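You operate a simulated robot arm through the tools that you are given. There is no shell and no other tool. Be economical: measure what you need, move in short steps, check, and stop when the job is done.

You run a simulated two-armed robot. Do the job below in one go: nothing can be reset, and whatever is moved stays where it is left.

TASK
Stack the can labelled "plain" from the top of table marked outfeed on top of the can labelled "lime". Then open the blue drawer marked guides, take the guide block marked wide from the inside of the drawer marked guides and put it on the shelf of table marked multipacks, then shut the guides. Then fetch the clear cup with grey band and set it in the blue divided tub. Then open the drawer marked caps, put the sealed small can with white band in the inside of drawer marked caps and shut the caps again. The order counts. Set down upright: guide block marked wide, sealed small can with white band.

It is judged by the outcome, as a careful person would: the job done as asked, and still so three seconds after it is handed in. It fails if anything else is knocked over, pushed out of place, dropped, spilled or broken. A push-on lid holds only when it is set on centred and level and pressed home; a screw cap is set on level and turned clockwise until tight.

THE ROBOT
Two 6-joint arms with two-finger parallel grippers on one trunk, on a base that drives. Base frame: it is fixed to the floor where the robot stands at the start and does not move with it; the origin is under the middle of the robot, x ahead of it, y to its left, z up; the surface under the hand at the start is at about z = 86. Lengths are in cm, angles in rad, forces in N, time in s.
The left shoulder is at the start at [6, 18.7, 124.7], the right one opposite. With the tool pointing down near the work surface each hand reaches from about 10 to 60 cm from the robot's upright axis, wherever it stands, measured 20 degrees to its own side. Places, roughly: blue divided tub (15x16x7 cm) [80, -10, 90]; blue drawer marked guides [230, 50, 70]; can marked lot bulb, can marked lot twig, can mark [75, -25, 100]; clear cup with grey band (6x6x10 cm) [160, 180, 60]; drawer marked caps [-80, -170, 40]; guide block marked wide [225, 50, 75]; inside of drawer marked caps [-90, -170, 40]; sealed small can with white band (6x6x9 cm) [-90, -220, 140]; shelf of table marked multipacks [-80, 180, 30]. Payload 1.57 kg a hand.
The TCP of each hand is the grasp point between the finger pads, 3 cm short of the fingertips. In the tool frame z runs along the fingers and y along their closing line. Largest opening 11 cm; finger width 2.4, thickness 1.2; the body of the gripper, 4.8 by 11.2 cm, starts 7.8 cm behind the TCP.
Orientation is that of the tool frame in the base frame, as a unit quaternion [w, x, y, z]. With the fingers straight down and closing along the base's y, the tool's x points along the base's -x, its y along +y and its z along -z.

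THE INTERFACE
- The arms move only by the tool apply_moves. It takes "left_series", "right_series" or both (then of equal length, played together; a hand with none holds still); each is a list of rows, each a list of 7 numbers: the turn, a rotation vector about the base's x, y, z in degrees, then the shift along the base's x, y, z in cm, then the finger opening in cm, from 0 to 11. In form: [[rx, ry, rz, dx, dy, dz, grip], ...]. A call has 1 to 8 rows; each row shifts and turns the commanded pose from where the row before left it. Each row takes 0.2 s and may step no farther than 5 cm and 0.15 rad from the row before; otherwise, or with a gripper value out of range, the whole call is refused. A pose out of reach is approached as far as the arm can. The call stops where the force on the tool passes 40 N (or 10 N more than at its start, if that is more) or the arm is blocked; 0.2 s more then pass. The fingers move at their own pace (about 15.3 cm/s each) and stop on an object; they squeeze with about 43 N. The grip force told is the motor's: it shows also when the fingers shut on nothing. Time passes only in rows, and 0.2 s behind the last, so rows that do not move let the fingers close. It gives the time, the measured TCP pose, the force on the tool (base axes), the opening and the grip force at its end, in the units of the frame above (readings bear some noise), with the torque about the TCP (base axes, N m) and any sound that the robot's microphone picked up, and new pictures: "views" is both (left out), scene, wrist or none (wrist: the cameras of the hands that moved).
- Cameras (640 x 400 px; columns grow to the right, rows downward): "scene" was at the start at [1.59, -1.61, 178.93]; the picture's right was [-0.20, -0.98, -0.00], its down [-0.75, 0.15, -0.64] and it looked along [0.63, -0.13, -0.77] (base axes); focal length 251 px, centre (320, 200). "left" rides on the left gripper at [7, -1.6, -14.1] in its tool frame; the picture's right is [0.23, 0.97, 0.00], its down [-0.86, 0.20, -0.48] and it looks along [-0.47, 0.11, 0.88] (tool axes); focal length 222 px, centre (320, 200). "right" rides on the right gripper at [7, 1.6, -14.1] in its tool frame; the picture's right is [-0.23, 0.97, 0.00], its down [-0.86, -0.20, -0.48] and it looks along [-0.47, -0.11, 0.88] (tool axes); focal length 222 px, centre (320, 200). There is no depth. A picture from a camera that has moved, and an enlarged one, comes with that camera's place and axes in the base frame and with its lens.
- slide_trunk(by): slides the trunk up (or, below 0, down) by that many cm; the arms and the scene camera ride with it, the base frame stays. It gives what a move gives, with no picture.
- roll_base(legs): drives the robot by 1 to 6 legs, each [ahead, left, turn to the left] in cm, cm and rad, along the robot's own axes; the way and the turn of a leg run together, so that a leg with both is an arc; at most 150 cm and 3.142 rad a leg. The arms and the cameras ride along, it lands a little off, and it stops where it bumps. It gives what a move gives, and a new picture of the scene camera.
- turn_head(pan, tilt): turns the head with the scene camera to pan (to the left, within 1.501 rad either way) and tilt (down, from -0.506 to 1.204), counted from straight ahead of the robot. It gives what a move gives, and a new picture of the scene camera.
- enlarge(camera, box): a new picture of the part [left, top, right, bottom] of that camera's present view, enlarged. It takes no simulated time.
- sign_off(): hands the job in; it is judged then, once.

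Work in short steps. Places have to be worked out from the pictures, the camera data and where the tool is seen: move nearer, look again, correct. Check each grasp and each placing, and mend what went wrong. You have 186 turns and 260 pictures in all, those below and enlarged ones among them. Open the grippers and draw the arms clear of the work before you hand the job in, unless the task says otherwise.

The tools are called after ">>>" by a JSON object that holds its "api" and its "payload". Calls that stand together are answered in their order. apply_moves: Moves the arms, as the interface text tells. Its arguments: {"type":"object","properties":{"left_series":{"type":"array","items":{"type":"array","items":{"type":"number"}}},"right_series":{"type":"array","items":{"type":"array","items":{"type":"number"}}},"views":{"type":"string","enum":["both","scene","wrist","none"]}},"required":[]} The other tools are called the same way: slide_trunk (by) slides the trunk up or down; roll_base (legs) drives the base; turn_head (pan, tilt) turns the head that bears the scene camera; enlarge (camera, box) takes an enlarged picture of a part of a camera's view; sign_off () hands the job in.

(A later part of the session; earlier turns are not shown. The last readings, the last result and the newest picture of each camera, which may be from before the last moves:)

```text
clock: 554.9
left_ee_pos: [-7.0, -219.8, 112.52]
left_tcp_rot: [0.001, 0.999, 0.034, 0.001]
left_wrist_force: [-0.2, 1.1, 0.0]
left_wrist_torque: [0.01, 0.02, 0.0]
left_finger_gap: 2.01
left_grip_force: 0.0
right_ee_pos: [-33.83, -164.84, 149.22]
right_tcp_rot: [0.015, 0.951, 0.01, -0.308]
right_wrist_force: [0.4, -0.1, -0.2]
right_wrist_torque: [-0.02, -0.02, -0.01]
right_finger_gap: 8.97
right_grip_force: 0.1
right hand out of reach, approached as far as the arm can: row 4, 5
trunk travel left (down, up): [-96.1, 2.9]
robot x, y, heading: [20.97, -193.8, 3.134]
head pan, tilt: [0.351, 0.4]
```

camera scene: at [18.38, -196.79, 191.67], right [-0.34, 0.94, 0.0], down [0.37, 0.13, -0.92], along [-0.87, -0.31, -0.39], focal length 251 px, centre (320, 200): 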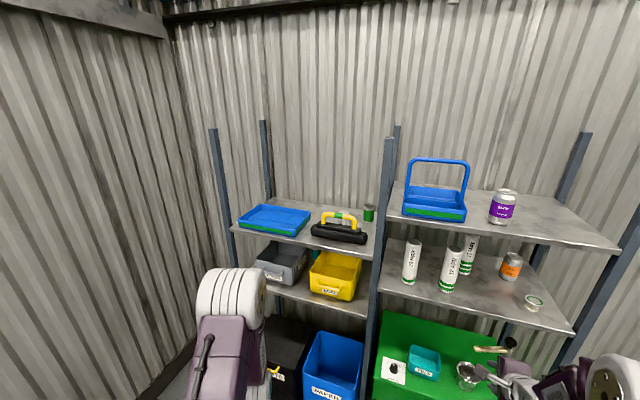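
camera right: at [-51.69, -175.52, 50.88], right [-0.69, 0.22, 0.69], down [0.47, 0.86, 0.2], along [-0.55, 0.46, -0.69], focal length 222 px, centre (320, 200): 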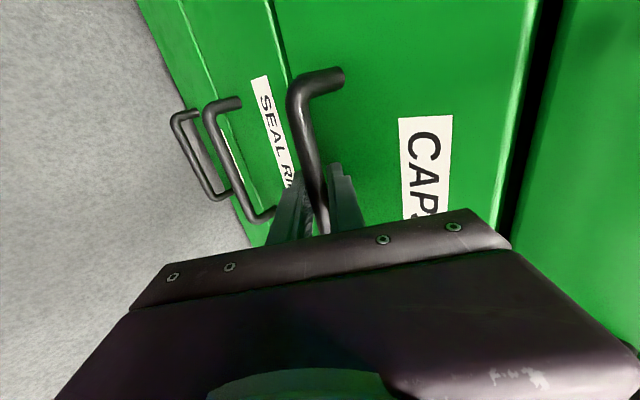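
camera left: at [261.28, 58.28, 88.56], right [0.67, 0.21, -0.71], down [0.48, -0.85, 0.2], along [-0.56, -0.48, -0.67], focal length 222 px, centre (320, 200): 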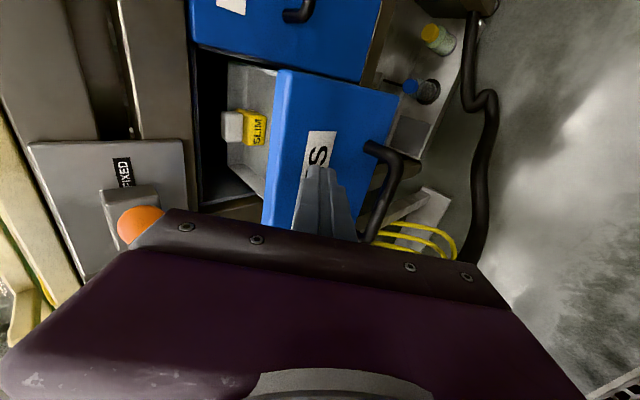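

Bring the right hand inward before driving in.

>>> {"api": "apply_moves", "payload": {"right_series": [[0, 0, 0, 0.5, -4.5, 0, 9], [0, 0, 0, 0.5, -4.5, 0, 9], [0, 0, 0, 0.5, -4.5, 0, 9], [0, 0, 0, 0.5, -4.5, 0, 9]], "views": "none"}}

>>> {"api": "roll_base", "payload": {"legs": [[0, 34, 0], [20, 0, 0]]}}

>>> {"api": "enlarge", "payload": {"camera": "right", "box": [0, 0, 640, 400]}}

```text
clock: 555.9
left_ee_pos: [-6.94, -219.95, 112.47]
left_tcp_rot: [0.001, 0.999, 0.033, 0.002]
left_wrist_force: [0.3, 0.6, -0.3]
left_wrist_torque: [-0.01, 0.02, 0.0]
left_finger_gap: 2.02
left_grip_force: 0.1
right_ee_pos: [-28.65, -169.58, 143.56]
right_tcp_rot: [0.011, 0.952, 0.009, -0.307]
right_wrist_force: [-0.1, -0.6, -0.3]
right_wrist_torque: [-0.01, -0.02, 0.02]
right_finger_gap: 9.0
right_grip_force: 0.1
right hand out of reach, approached as far as the arm can: row 1, 2, 3, 4
trunk travel left (down, up): [-96.1, 2.9]
robot x, y, heading: [20.85, -193.54, 3.135]
head pan, tilt: [0.351, 0.4]
```

```text
clock: 559.3
left_ee_pos: [-26.75, -254.13, 112.55]
left_tcp_rot: [0.001, 0.999, 0.036, -0.001]
left_wrist_force: [0.3, 0.3, 0.9]
left_wrist_torque: [-0.02, 0.04, 0.02]
left_finger_gap: 2.0
left_grip_force: 0.1
right_ee_pos: [-48.58, -203.78, 143.79]
right_tcp_rot: [0.012, 0.951, 0.011, -0.308]
right_wrist_force: [1.2, -0.5, -0.1]
right_wrist_torque: [-0.01, 0.0, -0.02]
right_finger_gap: 8.98
right_grip_force: 0.0
trunk travel left (down, up): [-96.1, 2.9]
robot x, y, heading: [0.54, -227.24, 3.139]
head pan, tilt: [0.351, 0.4]
camera scene: at [-1.21, -230.84, 191.69], right [-0.34, 0.94, 0.0], down [0.36, 0.13, -0.92], along [-0.87, -0.31, -0.39], focal length 251 px, centre (320, 200)
```

scene: 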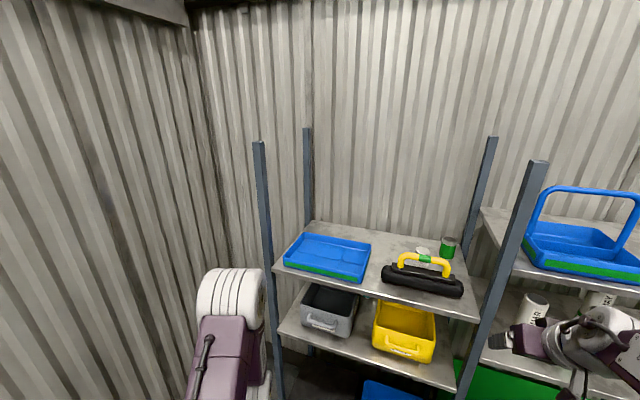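

```text
1.00 times, centred on (320, 200) of right (not enlarged: the box is as wide or as high as the picture)
camera zoom: at [-34.6, -204.8, 151.18], right [-0.16, -0.98, 0.15], down [-0.42, 0.2, 0.89], along [-0.9, 0.08, -0.44], focal length 222 px, centre (320, 200)
```

zoom: 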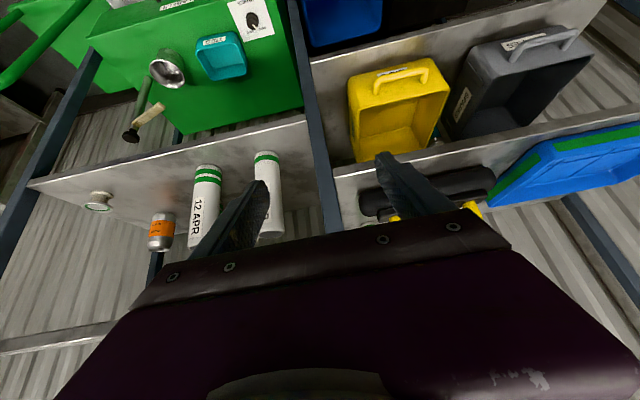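

>>> {"api": "enlarge", "payload": {"camera": "scene", "box": [360, 220, 490, 310]}}

```text
4.44 times, centred on (425, 265) of scene
camera zoom: at [-1.21, -230.84, 191.69], right [-0.34, 0.94, 0.0], down [0.36, 0.13, -0.92], along [-0.87, -0.31, -0.39], focal length 1117 px, centre (-147, -89)
```

zoom: 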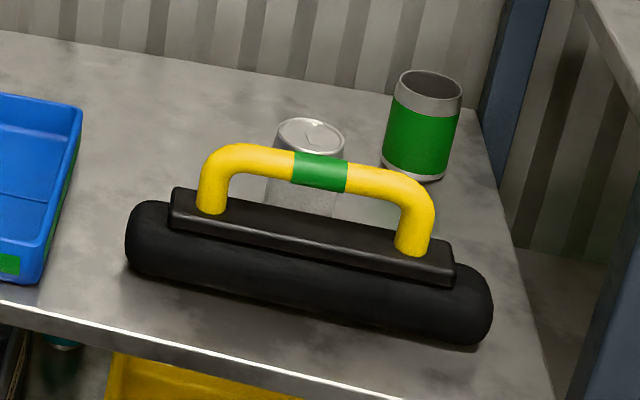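

Can top is at (-86.4,-222,140); handle top z≈142.4 at x≈-78. Reposition the base, then bring the hand above and behind the handle.

>>> {"api": "slide_trunk", "payload": {"by": 2.8}}

>>> {"api": "roll_base", "payload": {"legs": [[0, 8.5, 0], [15, 0, 0]]}}

>>> {"api": "apply_moves", "payload": {"right_series": [[0, 3, 0, 0, -3, 1.5, 9], [0, 3, 0, -1, -3, 1, 9], [0, 0, 0, -3.5, -2, 0.5, 9], [0, 0, 0, -3.5, -1, 0, 9], [0, 0, 0, -3.5, 0, 0, 9]], "views": "wrist"}}

```text
clock: 560.0
left_ee_pos: [-27.0, -254.09, 115.41]
left_tcp_rot: [0.0, 0.999, 0.036, 0.001]
left_wrist_force: [0.0, -0.1, 0.1]
left_wrist_torque: [-0.02, -0.02, -0.03]
left_finger_gap: 2.0
left_grip_force: 0.1
right_ee_pos: [-48.86, -203.77, 146.59]
right_tcp_rot: [0.011, 0.952, 0.011, -0.307]
right_wrist_force: [0.0, -0.5, -0.3]
right_wrist_torque: [0.01, 0.05, 0.0]
right_finger_gap: 9.0
right_grip_force: 0.0
trunk travel left (down, up): [-98.9, 0.1]
robot x, y, heading: [0.81, -227.79, 3.135]
head pan, tilt: [0.351, 0.4]
```

```text
clock: 562.1
left_ee_pos: [-41.79, -262.9, 115.41]
left_tcp_rot: [-0.002, 0.999, 0.036, 0.001]
left_wrist_force: [0.5, -0.9, 0.6]
left_wrist_torque: [0.07, 0.03, -0.01]
left_finger_gap: 2.03
left_grip_force: 0.0
right_ee_pos: [-63.6, -212.71, 146.72]
right_tcp_rot: [0.01, 0.951, 0.011, -0.308]
right_wrist_force: [0.0, -0.5, 0.7]
right_wrist_torque: [0.02, 0.05, -0.03]
right_finger_gap: 9.0
right_grip_force: 0.1
trunk travel left (down, up): [-98.9, 0.1]
robot x, y, heading: [-14.35, -236.43, 3.139]
head pan, tilt: [0.351, 0.4]
camera scene: at [-16.4, -239.91, 194.48], right [-0.34, 0.94, 0.0], down [0.36, 0.14, -0.92], along [-0.87, -0.31, -0.39], focal length 251 px, centre (320, 200)
```

scene: 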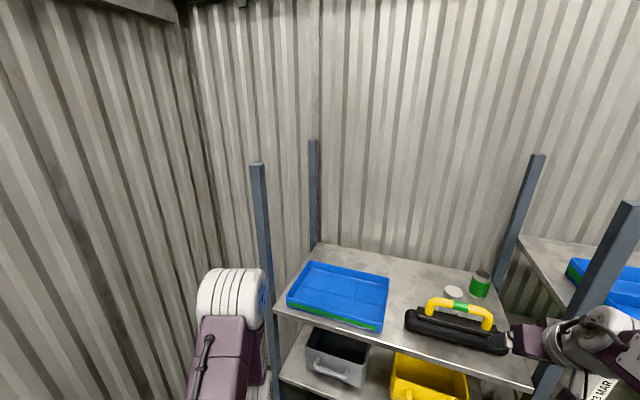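

```text
clock: 563.3
left_ee_pos: [-42.21, -262.63, 115.29]
left_tcp_rot: [0.001, 0.999, 0.036, 0.002]
left_wrist_force: [0.4, -0.7, -0.6]
left_wrist_torque: [-0.02, 0.03, -0.02]
left_finger_gap: 1.99
left_grip_force: 0.0
right_ee_pos: [-73.31, -214.15, 146.24]
right_tcp_rot: [0.017, 0.933, 0.013, -0.358]
right_wrist_force: [-0.1, 0.2, -0.1]
right_wrist_torque: [0.02, 0.04, -0.01]
right_finger_gap: 9.01
right_grip_force: 0.0
right hand out of reach, approached as far as the arm can: row 1, 2, 3, 4, 5
trunk travel left (down, up): [-98.9, 0.1]
robot x, y, heading: [-14.51, -236.25, 3.14]
head pan, tilt: [0.351, 0.4]
camera right: at [-58.61, -215.17, 152.02], right [-0.13, -0.98, 0.17], down [-0.32, 0.21, 0.92], along [-0.94, 0.07, -0.34], focal length 222 px, centre (320, 200)
```

right: 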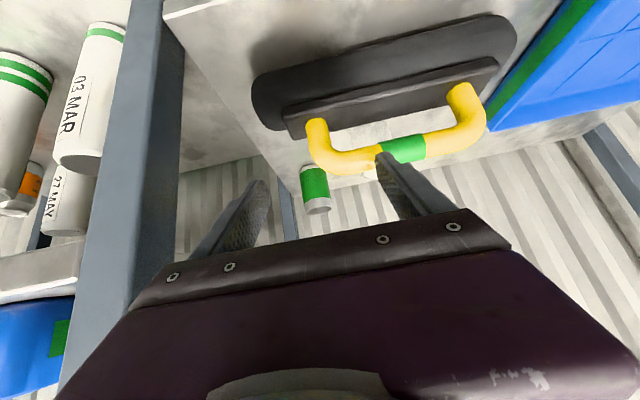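

The arm stopped short at y=-214; try stepping in y with a little lift.

>>> {"api": "apply_moves", "payload": {"right_series": [[0, 0, 0, 1, -2, 0.5, 9], [0, 0, 0, 0.5, -2, 0, 9], [0, 0, 0, 0, -2, 0, 9], [0, 0, 0, 0, -2, 0, 9]], "views": "none"}}

```text
clock: 564.3
left_ee_pos: [-42.23, -262.7, 115.31]
left_tcp_rot: [0.001, 0.999, 0.036, 0.002]
left_wrist_force: [0.5, 0.1, 0.7]
left_wrist_torque: [0.0, 0.0, 0.02]
left_finger_gap: 1.98
left_grip_force: 0.1
right_ee_pos: [-70.41, -215.98, 144.42]
right_tcp_rot: [0.015, 0.934, 0.013, -0.358]
right_wrist_force: [-0.7, -0.8, -0.2]
right_wrist_torque: [-0.02, 0.0, -0.04]
right_finger_gap: 9.0
right_grip_force: 0.1
right hand out of reach, approached as far as the arm can: row 1, 2, 3, 4
trunk travel left (down, up): [-98.9, 0.1]
robot x, y, heading: [-14.59, -236.33, 3.14]
head pan, tilt: [0.351, 0.4]
```

Too far from this side. I'll approach with the robot's right flank to the shelf instead: first retract the right hand to vertical.

>>> {"api": "apply_moves", "payload": {"right_series": [[0, -7, 0, 3, 0, 1, 9], [0, -7, 0, 4, 0, 0, 9], [0, -7, 0, 4, 0, 0, 9], [0, -7, 0, 4, 0, 0, 9], [0, -7, 0, 4, 0, 0, 9], [0, -7, 0, 4, 0, 0, 9], [0, 0, 0, 4, 0, 0, 9]], "views": "none"}}

>>> {"api": "roll_base", "payload": {"legs": [[-27, 0, 0], [0, -34, 0], [0, 0, 1.571], [18, 0, 0], [0, -36, 0]]}}

```text
clock: 565.9
left_ee_pos: [-42.2, -262.68, 115.33]
left_tcp_rot: [0.001, 0.999, 0.036, 0.0]
left_wrist_force: [0.4, -0.4, 1.0]
left_wrist_torque: [-0.02, 0.02, 0.0]
left_finger_gap: 1.99
left_grip_force: 0.1
right_ee_pos: [-40.95, -208.3, 134.67]
right_tcp_rot: [0.065, 0.995, 0.008, -0.072]
right_wrist_force: [0.6, 0.2, -0.9]
right_wrist_torque: [0.02, 0.02, -0.01]
right_finger_gap: 8.99
right_grip_force: 0.0
right hand out of reach, approached as far as the arm can: row 1, 2, 3, 4, 5, 6
trunk travel left (down, up): [-98.9, 0.1]
robot x, y, heading: [-14.21, -235.97, 3.143]
head pan, tilt: [0.351, 0.4]
```

```text
clock: 576.5
left_ee_pos: [4.34, -247.69, 115.33]
left_tcp_rot: [-0.001, 0.676, 0.737, 0.001]
left_wrist_force: [0.3, -0.2, 0.0]
left_wrist_torque: [-0.02, 0.05, -0.03]
left_finger_gap: 2.03
left_grip_force: 0.0
right_ee_pos: [-49.93, -247.45, 134.65]
right_tcp_rot: [0.095, 0.694, 0.714, -0.004]
right_wrist_force: [0.2, -0.4, 0.4]
right_wrist_torque: [-0.01, 0.05, -0.01]
right_finger_gap: 9.0
right_grip_force: 0.0
trunk travel left (down, up): [-98.9, 0.1]
robot x, y, heading: [-22.89, -220.12, -1.559]
head pan, tilt: [0.351, 0.4]
camera scene: at [-19.03, -222.96, 194.47], right [-0.93, -0.36, 0.0], down [-0.14, 0.36, -0.92], along [0.33, -0.86, -0.39], focal length 251 px, centre (320, 200)
```

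scene: 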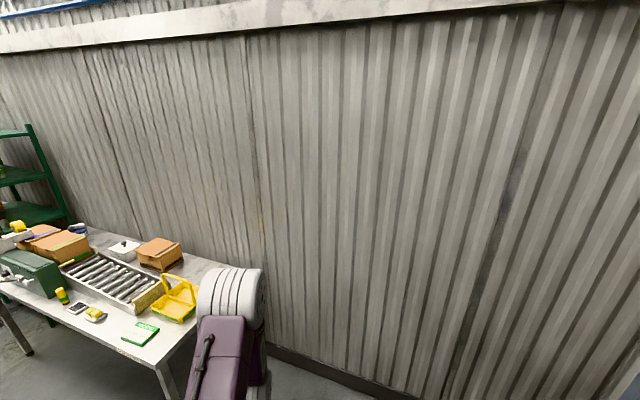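

Now turn the wrist to close along y while raising the hand.

>>> {"api": "apply_moves", "payload": {"right_series": [[1.02, 0, -7.6, 0, 1.5, 2, 9], [1.02, 0, -7.6, 0, 1.5, 2, 9], [1.02, 0, -7.6, 0, 1.5, 2, 9], [1.02, 0, -7.6, 0, 1.5, 2, 9], [1.02, 0, -7.6, -1, 1.5, 2, 9], [1.02, 0, -7.6, -1, 1.5, 2, 9], [1.02, 0, -7.6, -1, 1.5, 2, 9], [1.02, 0, -7.6, -1, 1.5, 2, 9]], "views": "none"}}

>>> {"api": "apply_moves", "payload": {"right_series": [[1.02, 0, -7.6, -3, 1.5, 0.5, 9], [1.02, 0, -7.6, -3, 1.5, 0.5, 9], [1.02, 0, -7.6, -3, 1.5, 0, 9], [1.02, 0, -7.6, -3, 1.5, 0, 9]], "views": "wrist"}}

```text
clock: 578.3
left_ee_pos: [4.1, -247.58, 115.38]
left_tcp_rot: [-0.001, 0.676, 0.737, 0.002]
left_wrist_force: [0.3, -0.9, 0.4]
left_wrist_torque: [0.0, 0.06, 0.02]
left_finger_gap: 1.99
left_grip_force: 0.1
right_ee_pos: [-57.7, -237.17, 136.46]
right_tcp_rot: [0.101, 0.959, 0.262, -0.023]
right_wrist_force: [-0.6, 0.3, 0.2]
right_wrist_torque: [0.01, 0.02, -0.01]
right_finger_gap: 9.01
right_grip_force: 0.0
right hand out of reach, approached as far as the arm can: row 1, 2, 3, 4, 5, 6, 7, 8
trunk travel left (down, up): [-98.9, 0.1]
robot x, y, heading: [-22.99, -220.05, -1.564]
head pan, tilt: [0.351, 0.4]
```

```text
clock: 579.3
left_ee_pos: [5.04, -247.32, 115.29]
left_tcp_rot: [-0.003, 0.676, 0.737, -0.001]
left_wrist_force: [0.1, -0.4, -0.8]
left_wrist_torque: [0.0, 0.02, -0.01]
left_finger_gap: 1.98
left_grip_force: 0.1
right_ee_pos: [-67.23, -232.4, 129.65]
right_tcp_rot: [0.068, 0.997, 0.001, -0.04]
right_wrist_force: [21.0, 9.4, 5.2]
right_wrist_torque: [0.26, -0.01, -0.84]
right_finger_gap: 9.75
right_grip_force: 4.8
right hand out of reach, approached as far as the arm can: row 1, 2, 3, 4
trunk travel left (down, up): [-98.9, 0.1]
robot x, y, heading: [-22.62, -220.19, -1.554]
head pan, tilt: [0.351, 0.4]
camera right: at [-59.15, -232.03, 143.25], right [-0.22, -0.96, 0.15], down [-0.82, 0.26, 0.51], along [-0.53, -0.01, -0.85], focal length 222 px, centre (320, 200)
```

right: 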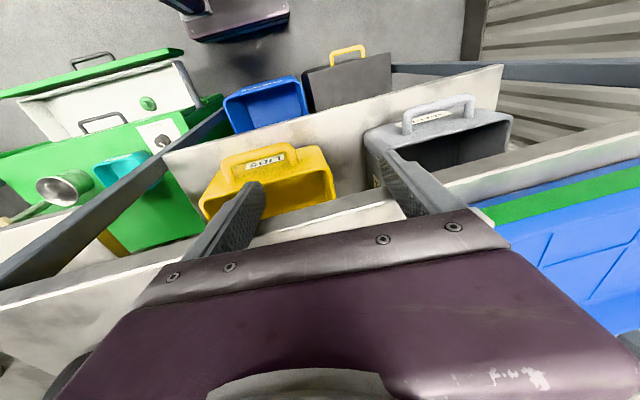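

High vertical poses aren't possible and the hand touched the shelf edge; back off, then pitch the hand 50° while rising.

>>> {"api": "apply_moves", "payload": {"right_series": [[0, 0, 0, 4.5, 0, 0, 9], [0, 0, 0, 4.5, 0.5, 0, 9], [1.3, 7, 0, 0, 1.5, 3, 9], [1.3, 7, 0, 0, 1.5, 3, 9], [1.3, 7, 0, 0, 1.5, 3, 9], [1.3, 7, 0, 0, 1.5, 3, 9], [1.3, 7, 0, 0, 1.5, 3, 9], [1.3, 7, 0, 0, 1.5, 3, 9]], "views": "none"}}

>>> {"api": "apply_moves", "payload": {"right_series": [[0, 4, 0, 0, 0.5, 2, 9], [0, 4, 0, -2, 0, 1, 9], [0, 0, 0, -2, 0, 0, 9]], "views": "wrist"}}

```text
clock: 580.3
left_ee_pos: [4.47, -247.65, 115.19]
left_tcp_rot: [-0.001, 0.675, 0.737, 0.002]
left_wrist_force: [0.6, -0.3, 1.8]
left_wrist_torque: [0.04, 0.0, 0.0]
left_finger_gap: 1.97
left_grip_force: 0.0
right_ee_pos: [-67.02, -231.99, 129.65]
right_tcp_rot: [0.047, 0.991, 0.006, -0.121]
right_wrist_force: [11.3, -1.9, -2.4]
right_wrist_torque: [0.09, 1.03, -0.16]
right_finger_gap: 9.0
right_grip_force: 0.2
right hand out of reach, approached as far as the arm can: row 1, 2, 3, 4
trunk travel left (down, up): [-98.9, 0.1]
robot x, y, heading: [-22.57, -220.19, -1.565]
head pan, tilt: [0.351, 0.4]
stopped in row 4 (right hand): the force on the tool passed its limit at 74 N (the readings are from after the stop); the commanded pose is now the measured one
```

```text
clock: 580.6
left_ee_pos: [4.31, -247.67, 115.39]
left_tcp_rot: [-0.001, 0.676, 0.737, 0.002]
left_wrist_force: [-0.7, -0.4, 0.1]
left_wrist_torque: [-0.02, -0.01, -0.02]
left_finger_gap: 2.0
left_grip_force: 0.1
right_ee_pos: [-66.98, -231.92, 129.76]
right_tcp_rot: [0.049, 0.992, 0.006, -0.117]
right_wrist_force: [5.5, -1.3, 0.9]
right_wrist_torque: [0.09, -0.07, -0.27]
right_finger_gap: 8.92
right_grip_force: 0.1
right hand out of reach, approached as far as the arm can: row 1
trunk travel left (down, up): [-98.9, 0.1]
robot x, y, heading: [-22.4, -220.48, -1.561]
head pan, tilt: [0.351, 0.4]
stopped in row 1 (right hand): the force on the tool passed its limit at 69 N (the readings are from after the stop); the commanded pose is now the measured one
camera right: at [-56.96, -232.07, 141.87], right [-0.2, -0.97, 0.15], down [-0.73, 0.25, 0.64], along [-0.66, 0.02, -0.75], focal length 222 px, centre (320, 200)
```

right: 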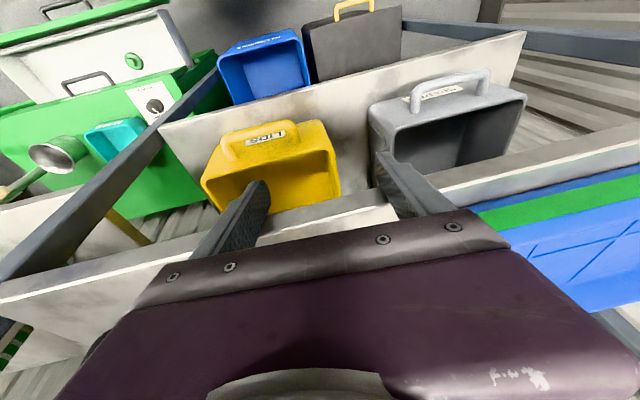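

Pull clear of the shelf using the base, then pitch and raise.

>>> {"api": "roll_base", "payload": {"legs": [[0, 14, 0]]}}

>>> {"api": "apply_moves", "payload": {"right_series": [[1, 7, 0, 0, 1, 1, 9], [1, 7, 0, 0, 1, 1, 9], [1, 7, 0, 0, 1, 2, 9], [1, 7, 0, 0, 1, 2, 9], [1, 7, 0, 0, 1, 3, 9], [0.5, 4, 0, 0, 1, 3, 9], [0, 0, 0, 0, 1, 3, 9], [0, 0, 0, 0, 1, 3, 9]], "views": "none"}}

```text
clock: 581.9
left_ee_pos: [17.77, -247.48, 115.34]
left_tcp_rot: [0.001, 0.676, 0.737, 0.004]
left_wrist_force: [-0.1, 0.0, 0.7]
left_wrist_torque: [-0.02, -0.04, 0.0]
left_finger_gap: 1.99
left_grip_force: 0.0
right_ee_pos: [-53.54, -231.78, 129.58]
right_tcp_rot: [0.048, 0.992, 0.007, -0.116]
right_wrist_force: [-0.3, -0.2, -0.1]
right_wrist_torque: [-0.01, 0.0, 0.03]
right_finger_gap: 9.01
right_grip_force: 0.1
trunk travel left (down, up): [-98.9, 0.1]
robot x, y, heading: [-8.99, -220.08, -1.554]
head pan, tilt: [0.351, 0.4]
camera scene: at [-6.0, -222.77, 194.49], right [-0.93, -0.36, 0.0], down [-0.14, 0.36, -0.92], along [0.33, -0.86, -0.39], focal length 251 px, centre (320, 200)
```

scene: 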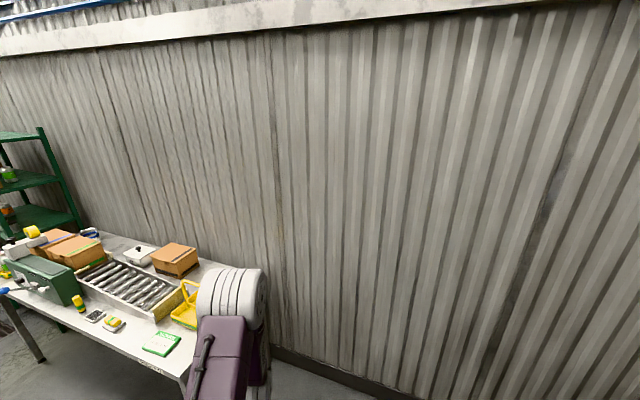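

```text
clock: 583.7
left_ee_pos: [18.21, -247.44, 115.36]
left_tcp_rot: [0.0, 0.676, 0.737, 0.002]
left_wrist_force: [0.4, -0.2, -0.3]
left_wrist_torque: [0.03, 0.03, 0.01]
left_finger_gap: 1.96
left_grip_force: 0.1
right_ee_pos: [-63.45, -228.99, 145.15]
right_tcp_rot: [0.004, 0.906, 0.025, -0.423]
right_wrist_force: [-0.4, -0.1, 0.4]
right_wrist_torque: [-0.03, -0.02, -0.01]
right_finger_gap: 8.99
right_grip_force: 0.0
right hand out of reach, approached as far as the arm can: row 1, 2, 3, 4, 5, 7, 8
trunk travel left (down, up): [-98.9, 0.1]
robot x, y, heading: [-8.58, -219.81, -1.552]
head pan, tilt: [0.351, 0.4]
```

Good: hand at (-63.5,-229,145), pitch 40°. Steepen to 50°, move to y=-222 and z≈149.

>>> {"api": "apply_moves", "payload": {"right_series": [[0, -5, 0, 0, 1.75, 1.2, 9], [0, -5, 0, 0, 1.75, 1.2, 9], [0, 0, 0, 0, 1.75, 1.2, 9], [0, 0, 0, 0, 1.75, 1.2, 9]], "views": "wrist"}}

```text
clock: 584.7
left_ee_pos: [18.31, -247.32, 115.3]
left_tcp_rot: [-0.001, 0.676, 0.737, 0.002]
left_wrist_force: [-0.6, 0.4, -1.1]
left_wrist_torque: [0.03, 0.01, 0.0]
left_finger_gap: 1.99
left_grip_force: 0.0
right_ee_pos: [-63.63, -222.64, 148.2]
right_tcp_rot: [-0.032, 0.912, 0.006, -0.408]
right_wrist_force: [0.3, 0.4, -1.0]
right_wrist_torque: [0.03, -0.03, -0.04]
right_finger_gap: 9.0
right_grip_force: 0.1
right hand out of reach, approached as far as the arm can: row 1, 2
trunk travel left (down, up): [-98.9, 0.1]
robot x, y, heading: [-8.82, -219.78, -1.563]
head pan, tilt: [0.351, 0.4]
camera right: at [-48.45, -224.56, 152.34], right [-0.16, -0.98, 0.11], down [-0.21, 0.14, 0.97], along [-0.96, 0.14, -0.23], focal length 222 px, centre (320, 200)
```

right: 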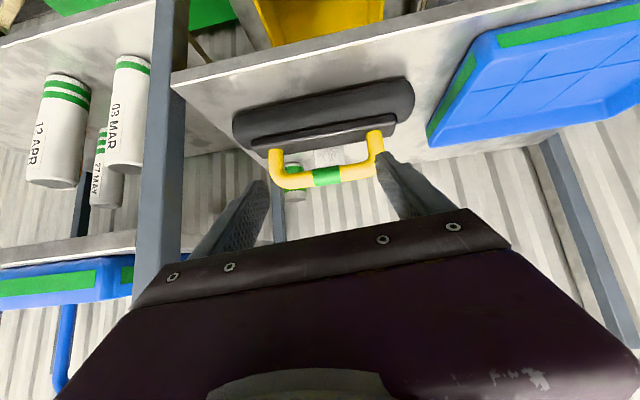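

The can shows between the handle legs, centred near y≈-221.5. Strafe right 13 cm to bring the hand above the handle.

>>> {"api": "roll_base", "payload": {"legs": [[0, -13, 0]]}}

>>> {"api": "apply_moves", "payload": {"right_series": [[0, -4, 0, -1, 0.5, 0.5, 9], [0, -4, 0, -1, 0.5, 0, 9], [0, 0, 0, 0, 0, 0, 9]], "views": "wrist"}}

```text
clock: 586.0
left_ee_pos: [5.84, -247.54, 115.22]
left_tcp_rot: [-0.002, 0.676, 0.737, 0.0]
left_wrist_force: [0.1, 0.1, -0.8]
left_wrist_torque: [-0.02, 0.01, -0.02]
left_finger_gap: 1.98
left_grip_force: 0.0
right_ee_pos: [-76.0, -222.8, 148.51]
right_tcp_rot: [-0.032, 0.912, 0.007, -0.41]
right_wrist_force: [-0.1, 0.1, 0.1]
right_wrist_torque: [0.02, 0.02, 0.02]
right_finger_gap: 9.01
right_grip_force: 0.0
trunk travel left (down, up): [-98.9, 0.1]
robot x, y, heading: [-21.57, -220.4, -1.563]
head pan, tilt: [0.351, 0.4]
camera scene: at [-17.53, -222.94, 194.46], right [-0.93, -0.36, 0.0], down [-0.14, 0.36, -0.92], along [0.33, -0.86, -0.39], focal length 251 px, centre (320, 200)
```

scene: 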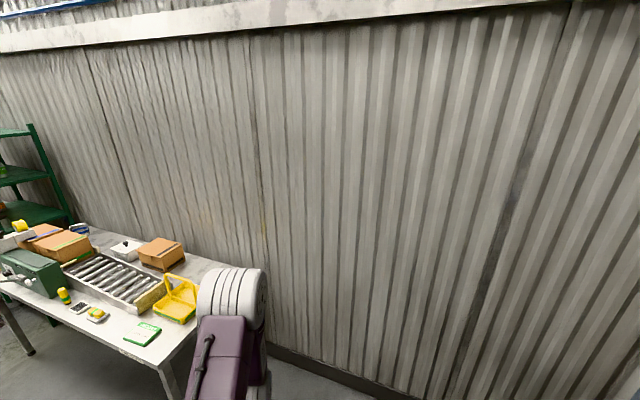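

```text
clock: 586.8
left_ee_pos: [5.33, -247.61, 115.37]
left_tcp_rot: [0.0, 0.676, 0.737, 0.002]
left_wrist_force: [-0.1, 0.0, 0.1]
left_wrist_torque: [0.01, 0.0, 0.02]
left_finger_gap: 2.0
left_grip_force: 0.0
right_ee_pos: [-78.55, -221.75, 148.69]
right_tcp_rot: [-0.031, 0.939, 0.009, -0.343]
right_wrist_force: [0.0, 0.5, -0.4]
right_wrist_torque: [0.01, 0.03, 0.0]
right_finger_gap: 9.01
right_grip_force: 0.0
trunk travel left (down, up): [-98.9, 0.1]
robot x, y, heading: [-21.59, -220.56, -1.557]
head pan, tilt: [0.351, 0.4]
camera right: at [-64.16, -223.77, 154.86], right [-0.18, -0.98, 0.08], down [-0.35, 0.14, 0.93], along [-0.92, 0.14, -0.36], focal length 222 px, centre (320, 200)
```

right: 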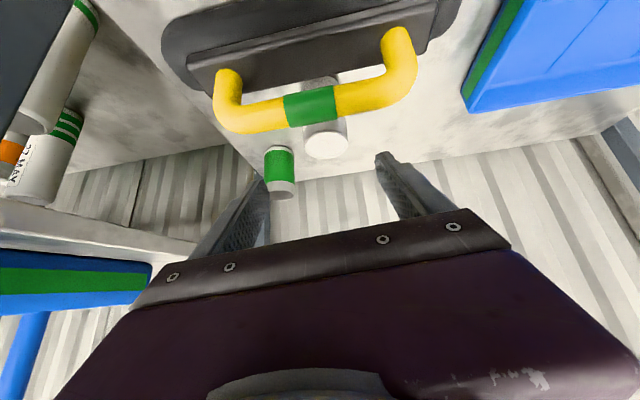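

Pitch 50° reached; the can top is at (-85.3,-221.7). Slide in and close.

>>> {"api": "apply_moves", "payload": {"right_series": [[0, 0, 0, -2.0, 0, -2.9, 9], [0, 0, 0, -2.0, 0, -2.9, 9], [0, 0, 0, -2.0, 0, -2.8, 9], [0, 0, 0, 0, 0, 0, 7], [0, 0, 0, 0, 0, 0, 5], [0, 0, 0, 0, 0, 0, 4.5]], "views": "wrist"}}

```text
clock: 588.2
left_ee_pos: [5.35, -247.58, 115.31]
left_tcp_rot: [-0.001, 0.675, 0.738, 0.002]
left_wrist_force: [-0.4, 0.0, 0.5]
left_wrist_torque: [-0.01, 0.01, -0.01]
left_finger_gap: 2.0
left_grip_force: 0.1
right_ee_pos: [-84.49, -221.9, 140.15]
right_tcp_rot: [-0.032, 0.939, 0.009, -0.343]
right_wrist_force: [0.9, -0.3, 1.1]
right_wrist_torque: [-0.1, -0.04, -0.02]
right_finger_gap: 5.12
right_grip_force: 43.0
trunk travel left (down, up): [-98.9, 0.1]
robot x, y, heading: [-21.25, -220.2, -1.558]
head pan, tilt: [0.351, 0.4]
camera right: at [-70.15, -223.83, 146.31], right [-0.18, -0.98, 0.08], down [-0.34, 0.14, 0.93], along [-0.92, 0.14, -0.36], focal length 222 px, centre (320, 200)
```

right: 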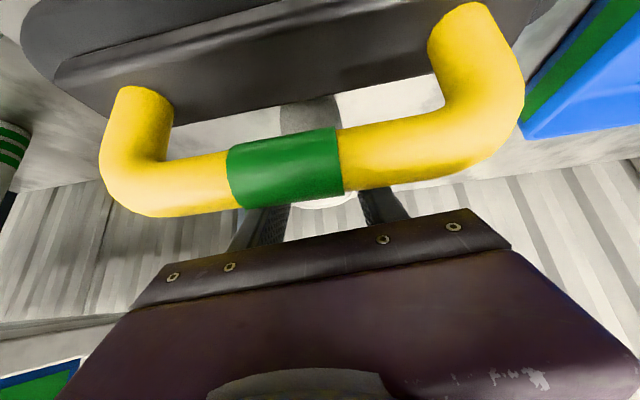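

Gripped (5.12 at the neck). Lift ~7 cm straight up first.

>>> {"api": "apply_moves", "payload": {"right_series": [[0, 0, 0, 0, 0, 1.5, 4], [0, 0, 0, 0, 0, 2, 4], [0, 0, 0, 0, 0, 2, 4], [0, 0, 0, 0, 0, 2, 4]], "views": "wrist"}}

```text
clock: 589.2
left_ee_pos: [5.4, -247.59, 115.29]
left_tcp_rot: [-0.001, 0.675, 0.738, 0.002]
left_wrist_force: [0.3, -0.7, 0.3]
left_wrist_torque: [0.0, -0.01, -0.02]
left_finger_gap: 2.02
left_grip_force: 0.0
right_ee_pos: [-84.46, -221.77, 147.73]
right_tcp_rot: [-0.031, 0.939, 0.009, -0.342]
right_wrist_force: [0.2, 0.3, -1.5]
right_wrist_torque: [-0.02, -0.01, -0.02]
right_finger_gap: 5.12
right_grip_force: 43.2
trunk travel left (down, up): [-98.9, 0.1]
robot x, y, heading: [-21.79, -219.97, -1.559]
head pan, tilt: [0.351, 0.4]
camera right: at [-70.19, -223.8, 153.78], right [-0.18, -0.98, 0.08], down [-0.34, 0.14, 0.93], along [-0.92, 0.14, -0.36], focal length 222 px, centre (320, 200)
```

right: 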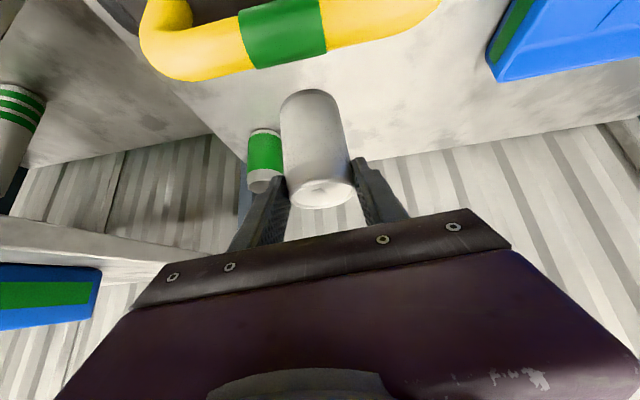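

It's held and clear. Keep lifting, pitching up a little so the can passes over the handle.

>>> {"api": "apply_moves", "payload": {"right_series": [[0, 4, 0, 0, 0, 2, 4], [0, 5, 0, 0, 0, 2, 4], [0, 5, 0, 0, 0, 1.5, 4], [0, 5, 0, 0, 0, 1.5, 4], [0, 5, 0, 0, 0, 1, 4]], "views": "none"}}

```text
clock: 590.4
left_ee_pos: [5.31, -247.66, 115.36]
left_tcp_rot: [-0.001, 0.675, 0.738, 0.001]
left_wrist_force: [0.0, -0.2, -0.5]
left_wrist_torque: [-0.03, 0.01, -0.02]
left_finger_gap: 2.0
left_grip_force: 0.1
right_ee_pos: [-84.57, -222.04, 155.07]
right_tcp_rot: [-0.027, 0.859, 0.007, -0.511]
right_wrist_force: [-0.3, 0.6, -0.9]
right_wrist_torque: [-0.03, -0.05, -0.02]
right_finger_gap: 5.15
right_grip_force: 43.0
right hand out of reach, approached as far as the arm can: row 5
trunk travel left (down, up): [-98.9, 0.1]
robot x, y, heading: [-21.57, -220.51, -1.557]
head pan, tilt: [0.351, 0.4]
```

The can clears the handle (lowest ≈146). Carry it out and over to the open CAPS drawer, flank-on.

>>> {"api": "roll_base", "payload": {"legs": [[0, 45, 0], [-60, 0, -0.014]]}}

>>> {"api": "slide_trunk", "payload": {"by": -40}}

>>> {"api": "slide_trunk", "payload": {"by": -40}}

>>> {"api": "apply_moves", "payload": {"right_series": [[0, -6, 0, 0, 0, -1, 4], [0, -6, 0, 0, 0, -1, 4], [0, -6, 0, 0, 0, -1, 4], [0, -6, 0, 0, 0, -1, 4]], "views": "wrist"}}

```text
clock: 596.1
left_ee_pos: [49.76, -187.92, 115.39]
left_tcp_rot: [0.0, 0.681, 0.732, 0.004]
left_wrist_force: [-0.2, -0.1, -0.1]
left_wrist_torque: [0.03, 0.01, -0.01]
left_finger_gap: 2.0
left_grip_force: 0.0
right_ee_pos: [-39.65, -160.96, 155.2]
right_tcp_rot: [-0.033, 0.859, -0.001, -0.511]
right_wrist_force: [0.0, 0.6, -1.1]
right_wrist_torque: [-0.02, -0.05, -0.01]
right_finger_gap: 5.12
right_grip_force: 43.0
trunk travel left (down, up): [-98.9, 0.1]
robot x, y, heading: [23.36, -159.59, -1.58]
head pan, tilt: [0.351, 0.4]
camera scene: at [26.46, -163.04, 194.47], right [-0.94, -0.34, 0.0], down [-0.13, 0.37, -0.92], along [0.31, -0.87, -0.39], focal length 251 px, centre (320, 200)
```

scene: 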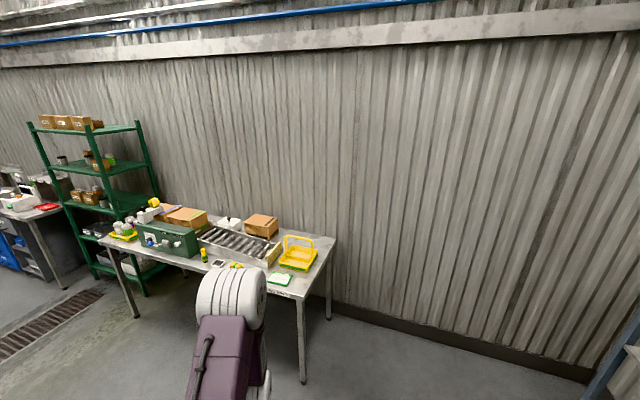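

```text
clock: 600.0
left_ee_pos: [49.66, -187.81, 75.3]
left_tcp_rot: [-0.001, 0.682, 0.732, 0.002]
left_wrist_force: [0.3, -1.0, 0.2]
left_wrist_torque: [-0.01, -0.01, 0.0]
left_finger_gap: 1.96
left_grip_force: 0.0
right_ee_pos: [-39.68, -160.54, 115.06]
right_tcp_rot: [-0.031, 0.86, 0.0, -0.51]
right_wrist_force: [-0.2, -0.4, -2.1]
right_wrist_torque: [0.0, -0.08, -0.01]
right_finger_gap: 5.13
right_grip_force: 42.7
trunk travel left (down, up): [-58.9, 40.1]
robot x, y, heading: [22.97, -160.01, -1.579]
head pan, tilt: [0.351, 0.4]
```

```text
clock: 603.8
left_ee_pos: [49.58, -187.88, 35.29]
left_tcp_rot: [-0.001, 0.682, 0.731, 0.002]
left_wrist_force: [0.0, -0.2, -0.4]
left_wrist_torque: [0.02, 0.0, 0.0]
left_finger_gap: 2.0
left_grip_force: 0.1
right_ee_pos: [-39.77, -160.63, 75.08]
right_tcp_rot: [-0.032, 0.859, -0.001, -0.511]
right_wrist_force: [0.3, 0.0, -2.4]
right_wrist_torque: [-0.03, -0.04, -0.01]
right_finger_gap: 5.11
right_grip_force: 43.1
trunk travel left (down, up): [-18.9, 80.1]
robot x, y, heading: [23.22, -159.85, -1.574]
head pan, tilt: [0.351, 0.4]
```

```text
clock: 604.8
left_ee_pos: [49.63, -187.89, 35.38]
left_tcp_rot: [0.0, 0.682, 0.731, 0.003]
left_wrist_force: [0.7, 1.0, -0.6]
left_wrist_torque: [0.02, 0.02, 0.02]
left_finger_gap: 2.01
left_grip_force: 0.1
right_ee_pos: [-39.82, -160.94, 71.51]
right_tcp_rot: [-0.031, 0.947, 0.005, -0.32]
right_wrist_force: [0.4, 0.3, -2.5]
right_wrist_torque: [0.0, -0.02, 0.0]
right_finger_gap: 5.13
right_grip_force: 42.8
right hand out of reach, approached as far as the arm can: row 1
trunk travel left (down, up): [-18.9, 80.1]
robot x, y, heading: [22.72, -160.45, -1.576]
head pan, tilt: [0.351, 0.4]
camera right: at [-25.81, -163.12, 78.34], right [-0.19, -0.98, 0.08], down [-0.39, 0.15, 0.91], along [-0.9, 0.14, -0.41], focal length 222 px, centre (320, 200)
```

right: 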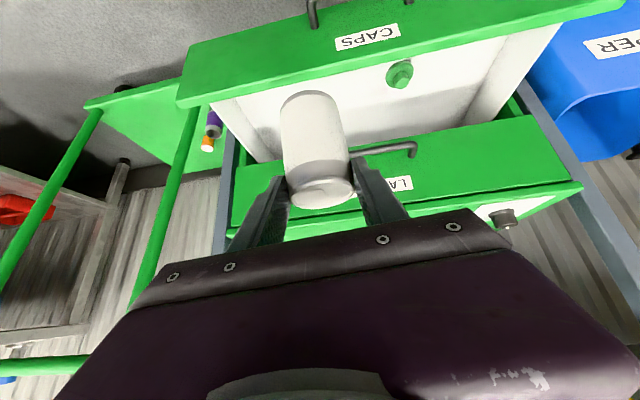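

The can hangs over the drawer's north part. Strafe right 15 cm so it is above the drawer interior, level it exactly and lower part-way.

>>> {"api": "roll_base", "payload": {"legs": [[0, -15, 0]]}}

>>> {"api": "apply_moves", "payload": {"right_series": [[0, 2.7, 0, 0, 0, -3, 4], [0, 0, 0, 0, 0, -4, 4], [0, 0, 0, 0, 0, -4, 4], [0, 0, 0, 0, 0, -4, 4]], "views": "wrist"}}

```text
clock: 606.2
left_ee_pos: [34.67, -187.75, 35.31]
left_tcp_rot: [-0.001, 0.681, 0.732, 0.002]
left_wrist_force: [0.0, 0.4, -0.6]
left_wrist_torque: [0.02, 0.01, -0.03]
left_finger_gap: 1.98
left_grip_force: 0.1
right_ee_pos: [-54.98, -161.07, 71.59]
right_tcp_rot: [-0.031, 0.947, 0.006, -0.32]
right_wrist_force: [-0.3, 0.1, -1.7]
right_wrist_torque: [0.0, -0.02, -0.02]
right_finger_gap: 5.12
right_grip_force: 43.3
trunk travel left (down, up): [-18.9, 80.1]
robot x, y, heading: [8.13, -159.91, -1.577]
head pan, tilt: [0.351, 0.4]
camera scene: at [11.32, -162.66, 114.48], right [-0.94, -0.34, 0.0], down [-0.13, 0.37, -0.92], along [0.31, -0.87, -0.39], focal length 251 px, centre (320, 200)
```

scene: 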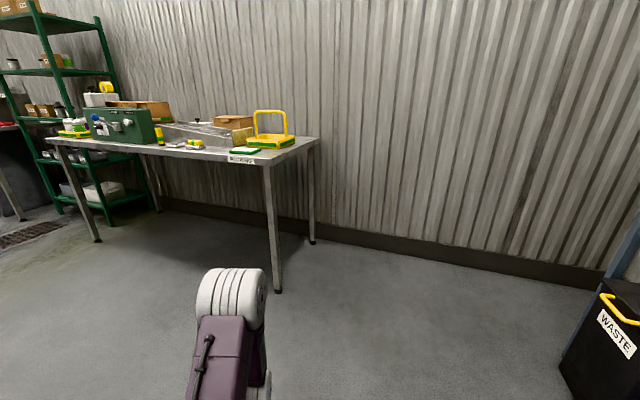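

```text
clock: 607.2
left_ee_pos: [34.6, -187.83, 35.32]
left_tcp_rot: [0.0, 0.682, 0.731, 0.002]
left_wrist_force: [0.3, -0.3, -0.7]
left_wrist_torque: [-0.02, -0.01, 0.0]
left_finger_gap: 2.0
left_grip_force: 0.1
right_ee_pos: [-54.75, -160.72, 57.77]
right_tcp_rot: [-0.037, 0.94, 0.003, -0.34]
right_wrist_force: [0.4, 0.5, -1.4]
right_wrist_torque: [-0.01, -0.01, 0.03]
right_finger_gap: 5.11
right_grip_force: 42.9
right hand out of reach, approached as far as the arm can: row 4
trunk travel left (down, up): [-18.9, 80.1]
robot x, y, heading: [7.97, -159.7, -1.574]
head pan, tilt: [0.351, 0.4]
camera right: at [-40.5, -162.98, 63.94], right [-0.19, -0.98, 0.08], down [-0.35, 0.14, 0.93], along [-0.92, 0.15, -0.37], focal length 222 px, centre (320, 200)
```

right: 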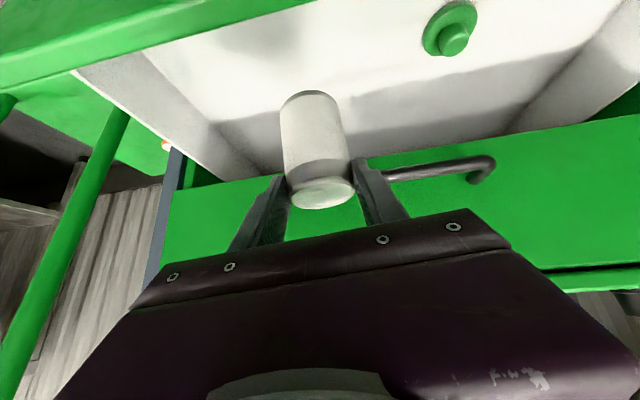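

Can is over clear drawer floor. Lower with the trunk 11 cm.

>>> {"api": "slide_trunk", "payload": {"by": -11}}

>>> {"api": "enlarge", "payload": {"camera": "right", "box": [160, 0, 520, 230]}}

```text
clock: 608.6
left_ee_pos: [34.68, -187.74, 24.42]
left_tcp_rot: [0.0, 0.682, 0.731, 0.002]
left_wrist_force: [0.3, -0.3, 1.0]
left_wrist_torque: [-0.03, 0.04, 0.02]
left_finger_gap: 2.0
left_grip_force: 0.0
right_ee_pos: [-54.84, -160.64, 46.82]
right_tcp_rot: [-0.037, 0.94, 0.003, -0.34]
right_wrist_force: [0.4, 0.1, -1.5]
right_wrist_torque: [-0.05, -0.01, -0.02]
right_finger_gap: 5.11
right_grip_force: 43.5
trunk travel left (down, up): [-7.9, 91.1]
robot x, y, heading: [8.47, -160.09, -1.572]
head pan, tilt: [0.351, 0.4]
```

```text
1.74 times, centred on (340, 115) of right
camera zoom: at [-40.52, -162.99, 52.97], right [-0.19, -0.98, 0.08], down [-0.35, 0.14, 0.93], along [-0.92, 0.15, -0.37], focal length 386 px, centre (285, 348)
```

zoom: 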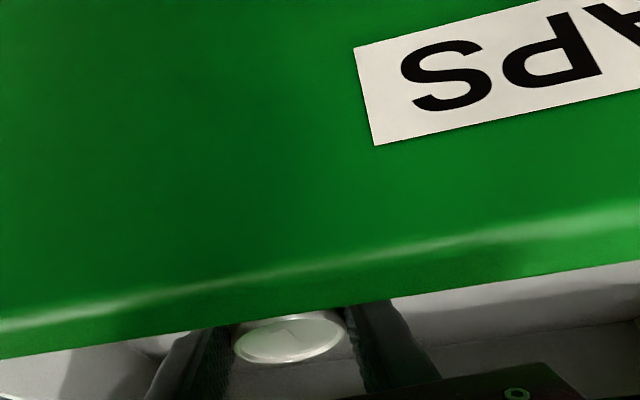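

Continue lowering in small steps until contact.

>>> {"api": "slide_trunk", "payload": {"by": -2}}

>>> {"api": "slide_trunk", "payload": {"by": -1}}

```text
clock: 609.2
left_ee_pos: [34.63, -187.72, 22.31]
left_tcp_rot: [-0.002, 0.681, 0.732, 0.001]
left_wrist_force: [0.2, 0.3, -0.5]
left_wrist_torque: [0.01, -0.01, -0.03]
left_finger_gap: 2.02
left_grip_force: 0.1
right_ee_pos: [-55.12, -160.69, 45.57]
right_tcp_rot: [-0.037, 0.936, -0.001, -0.349]
right_wrist_force: [-1.9, -1.8, 18.5]
right_wrist_torque: [-1.16, -1.46, -0.17]
right_finger_gap: 5.18
right_grip_force: 6.4
trunk travel left (down, up): [-5.9, 93.1]
robot x, y, heading: [8.54, -159.89, -1.576]
head pan, tilt: [0.351, 0.4]
stopped: the force on the tool passed its limit at 48 N (the readings are from after the stop); the commanded pose is now the measured one
```

```text
clock: 609.6
left_ee_pos: [34.67, -187.75, 21.85]
left_tcp_rot: [-0.002, 0.681, 0.732, 0.001]
left_wrist_force: [-0.5, -0.3, 0.0]
left_wrist_torque: [-0.01, 0.03, 0.03]
left_finger_gap: 2.01
left_grip_force: 0.0
right_ee_pos: [-55.33, -160.73, 45.66]
right_tcp_rot: [-0.037, 0.934, -0.003, -0.355]
right_wrist_force: [-1.7, 0.0, 20.5]
right_wrist_torque: [-1.29, -1.56, -0.1]
right_finger_gap: 5.13
right_grip_force: 43.1
trunk travel left (down, up): [-5.6, 93.4]
robot x, y, heading: [8.03, -159.9, -1.575]
head pan, tilt: [0.351, 0.4]
stopped: the force on the tool passed its limit at 47 N (the readings are from after the stop); the commanded pose is now the measured one
```

The hand's body touches the panel top; the can is ~2 cm above the floor. Lift a little, shift 3 cm inward (-x) below the LABELS handle, then lower again.

>>> {"api": "slide_trunk", "payload": {"by": 1.2}}

>>> {"api": "apply_moves", "payload": {"right_series": [[0, -1.3, 0, -1, 0, 0, 4], [0, 0, 0, -1, 0, 0, 4], [0, 0, 0, -1.2, 0, 0, 4], [0, 0, 0, 0, 0, 0, 4]], "views": "wrist"}}

```text
clock: 610.2
left_ee_pos: [34.54, -187.78, 23.12]
left_tcp_rot: [0.0, 0.681, 0.733, 0.002]
left_wrist_force: [-0.2, -0.1, 0.5]
left_wrist_torque: [0.03, 0.02, 0.0]
left_finger_gap: 1.99
left_grip_force: 0.0
right_ee_pos: [-55.23, -160.71, 46.27]
right_tcp_rot: [-0.037, 0.936, -0.001, -0.351]
right_wrist_force: [-1.2, 0.9, -1.7]
right_wrist_torque: [0.01, -0.02, 0.0]
right_finger_gap: 5.12
right_grip_force: 43.0
trunk travel left (down, up): [-6.8, 92.2]
robot x, y, heading: [8.4, -159.56, -1.574]
head pan, tilt: [0.351, 0.4]
```

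```text
clock: 611.2
left_ee_pos: [34.67, -187.66, 23.17]
left_tcp_rot: [0.0, 0.681, 0.732, 0.002]
left_wrist_force: [-0.2, -0.4, 1.0]
left_wrist_torque: [-0.03, 0.03, 0.03]
left_finger_gap: 2.01
left_grip_force: 0.0
right_ee_pos: [-58.14, -160.86, 46.5]
right_tcp_rot: [-0.037, 0.94, -0.002, -0.34]
right_wrist_force: [-1.2, -1.0, -2.0]
right_wrist_torque: [0.01, -0.03, -0.01]
right_finger_gap: 5.11
right_grip_force: 43.0
right hand out of reach, approached as far as the arm can: row 1
trunk travel left (down, up): [-6.8, 92.2]
robot x, y, heading: [8.29, -159.86, -1.575]
head pan, tilt: [0.351, 0.4]
camera right: at [-43.87, -163.21, 52.66], right [-0.2, -0.98, 0.08], down [-0.35, 0.15, 0.93], along [-0.92, 0.16, -0.37], focal length 222 px, centre (320, 200)
```

right: 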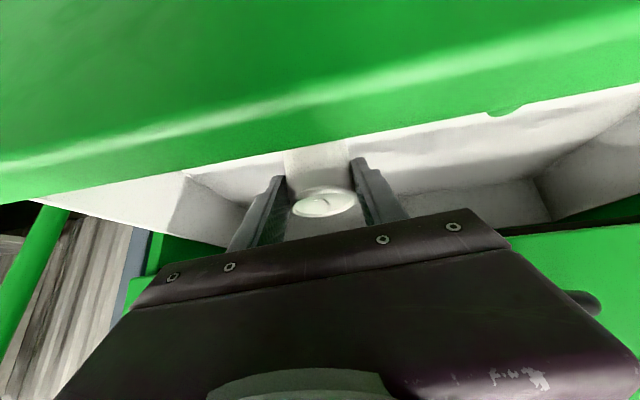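

Now lower again.

>>> {"api": "slide_trunk", "payload": {"by": -2}}

>>> {"api": "slide_trunk", "payload": {"by": -0.8}}

```text
clock: 611.9
left_ee_pos: [34.62, -187.71, 21.17]
left_tcp_rot: [-0.002, 0.681, 0.732, 0.002]
left_wrist_force: [-0.6, 0.6, -0.1]
left_wrist_torque: [-0.02, 0.01, 0.0]
left_finger_gap: 1.98
left_grip_force: 0.0
right_ee_pos: [-58.0, -160.83, 44.6]
right_tcp_rot: [-0.037, 0.939, -0.002, -0.341]
right_wrist_force: [-1.9, -1.4, 9.5]
right_wrist_torque: [-0.23, 0.16, -0.01]
right_finger_gap: 5.17
right_grip_force: 39.0
trunk travel left (down, up): [-4.8, 94.2]
robot x, y, heading: [8.44, -159.81, -1.573]
head pan, tilt: [0.351, 0.4]
```

```text
clock: 612.4
left_ee_pos: [34.69, -187.68, 20.32]
left_tcp_rot: [-0.002, 0.681, 0.732, 0.001]
left_wrist_force: [0.7, 1.0, 0.7]
left_wrist_torque: [-0.02, -0.01, 0.03]
left_finger_gap: 2.01
left_grip_force: 0.0
right_ee_pos: [-58.08, -160.84, 44.22]
right_tcp_rot: [-0.036, 0.938, -0.001, -0.344]
right_wrist_force: [-0.7, -2.4, 27.2]
right_wrist_torque: [-0.61, 0.44, 0.03]
right_finger_gap: 5.14
right_grip_force: 43.3
trunk travel left (down, up): [-4.0, 95.0]
robot x, y, heading: [8.12, -159.92, -1.578]
head pan, tilt: [0.351, 0.4]
```

The can stands on the drawer floor. Release and withdraw along the fingers.

>>> {"api": "apply_moves", "payload": {"right_series": [[0, 0, 0, 0, 0, 0, 6], [0, 0, 0, 0, 0, 0, 7.5], [0, 0, 0, 0, 0, 0, 7.5], [0, 0, 0, 0.6, 0, 2, 7.5], [0, 0, 0, 1.2, 0, 2.5, 7.5], [0, 0, 0, 2, 0, 3, 7.5], [0, 0, 0, 2.5, 0, 3, 7.5]], "views": "wrist"}}

```text
clock: 614.0
left_ee_pos: [34.48, -187.87, 20.45]
left_tcp_rot: [-0.001, 0.681, 0.732, 0.002]
left_wrist_force: [-0.1, -0.4, -0.2]
left_wrist_torque: [0.0, -0.05, 0.0]
left_finger_gap: 1.99
left_grip_force: 0.0
right_ee_pos: [-51.8, -160.81, 54.21]
right_tcp_rot: [-0.036, 0.94, -0.001, -0.34]
right_wrist_force: [-0.1, 0.0, -1.6]
right_wrist_torque: [-0.01, -0.01, 0.01]
right_finger_gap: 7.5
right_grip_force: 0.1
trunk travel left (down, up): [-4.0, 95.0]
robot x, y, heading: [7.97, -160.1, -1.569]
head pan, tilt: [0.351, 0.4]
camera right: at [-37.52, -163.22, 60.35], right [-0.2, -0.98, 0.08], down [-0.35, 0.15, 0.93], along [-0.92, 0.16, -0.37], focal length 222 px, centre (320, 200)
```

right: 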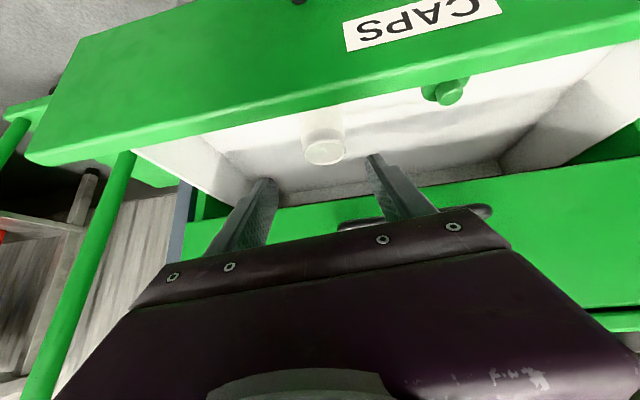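

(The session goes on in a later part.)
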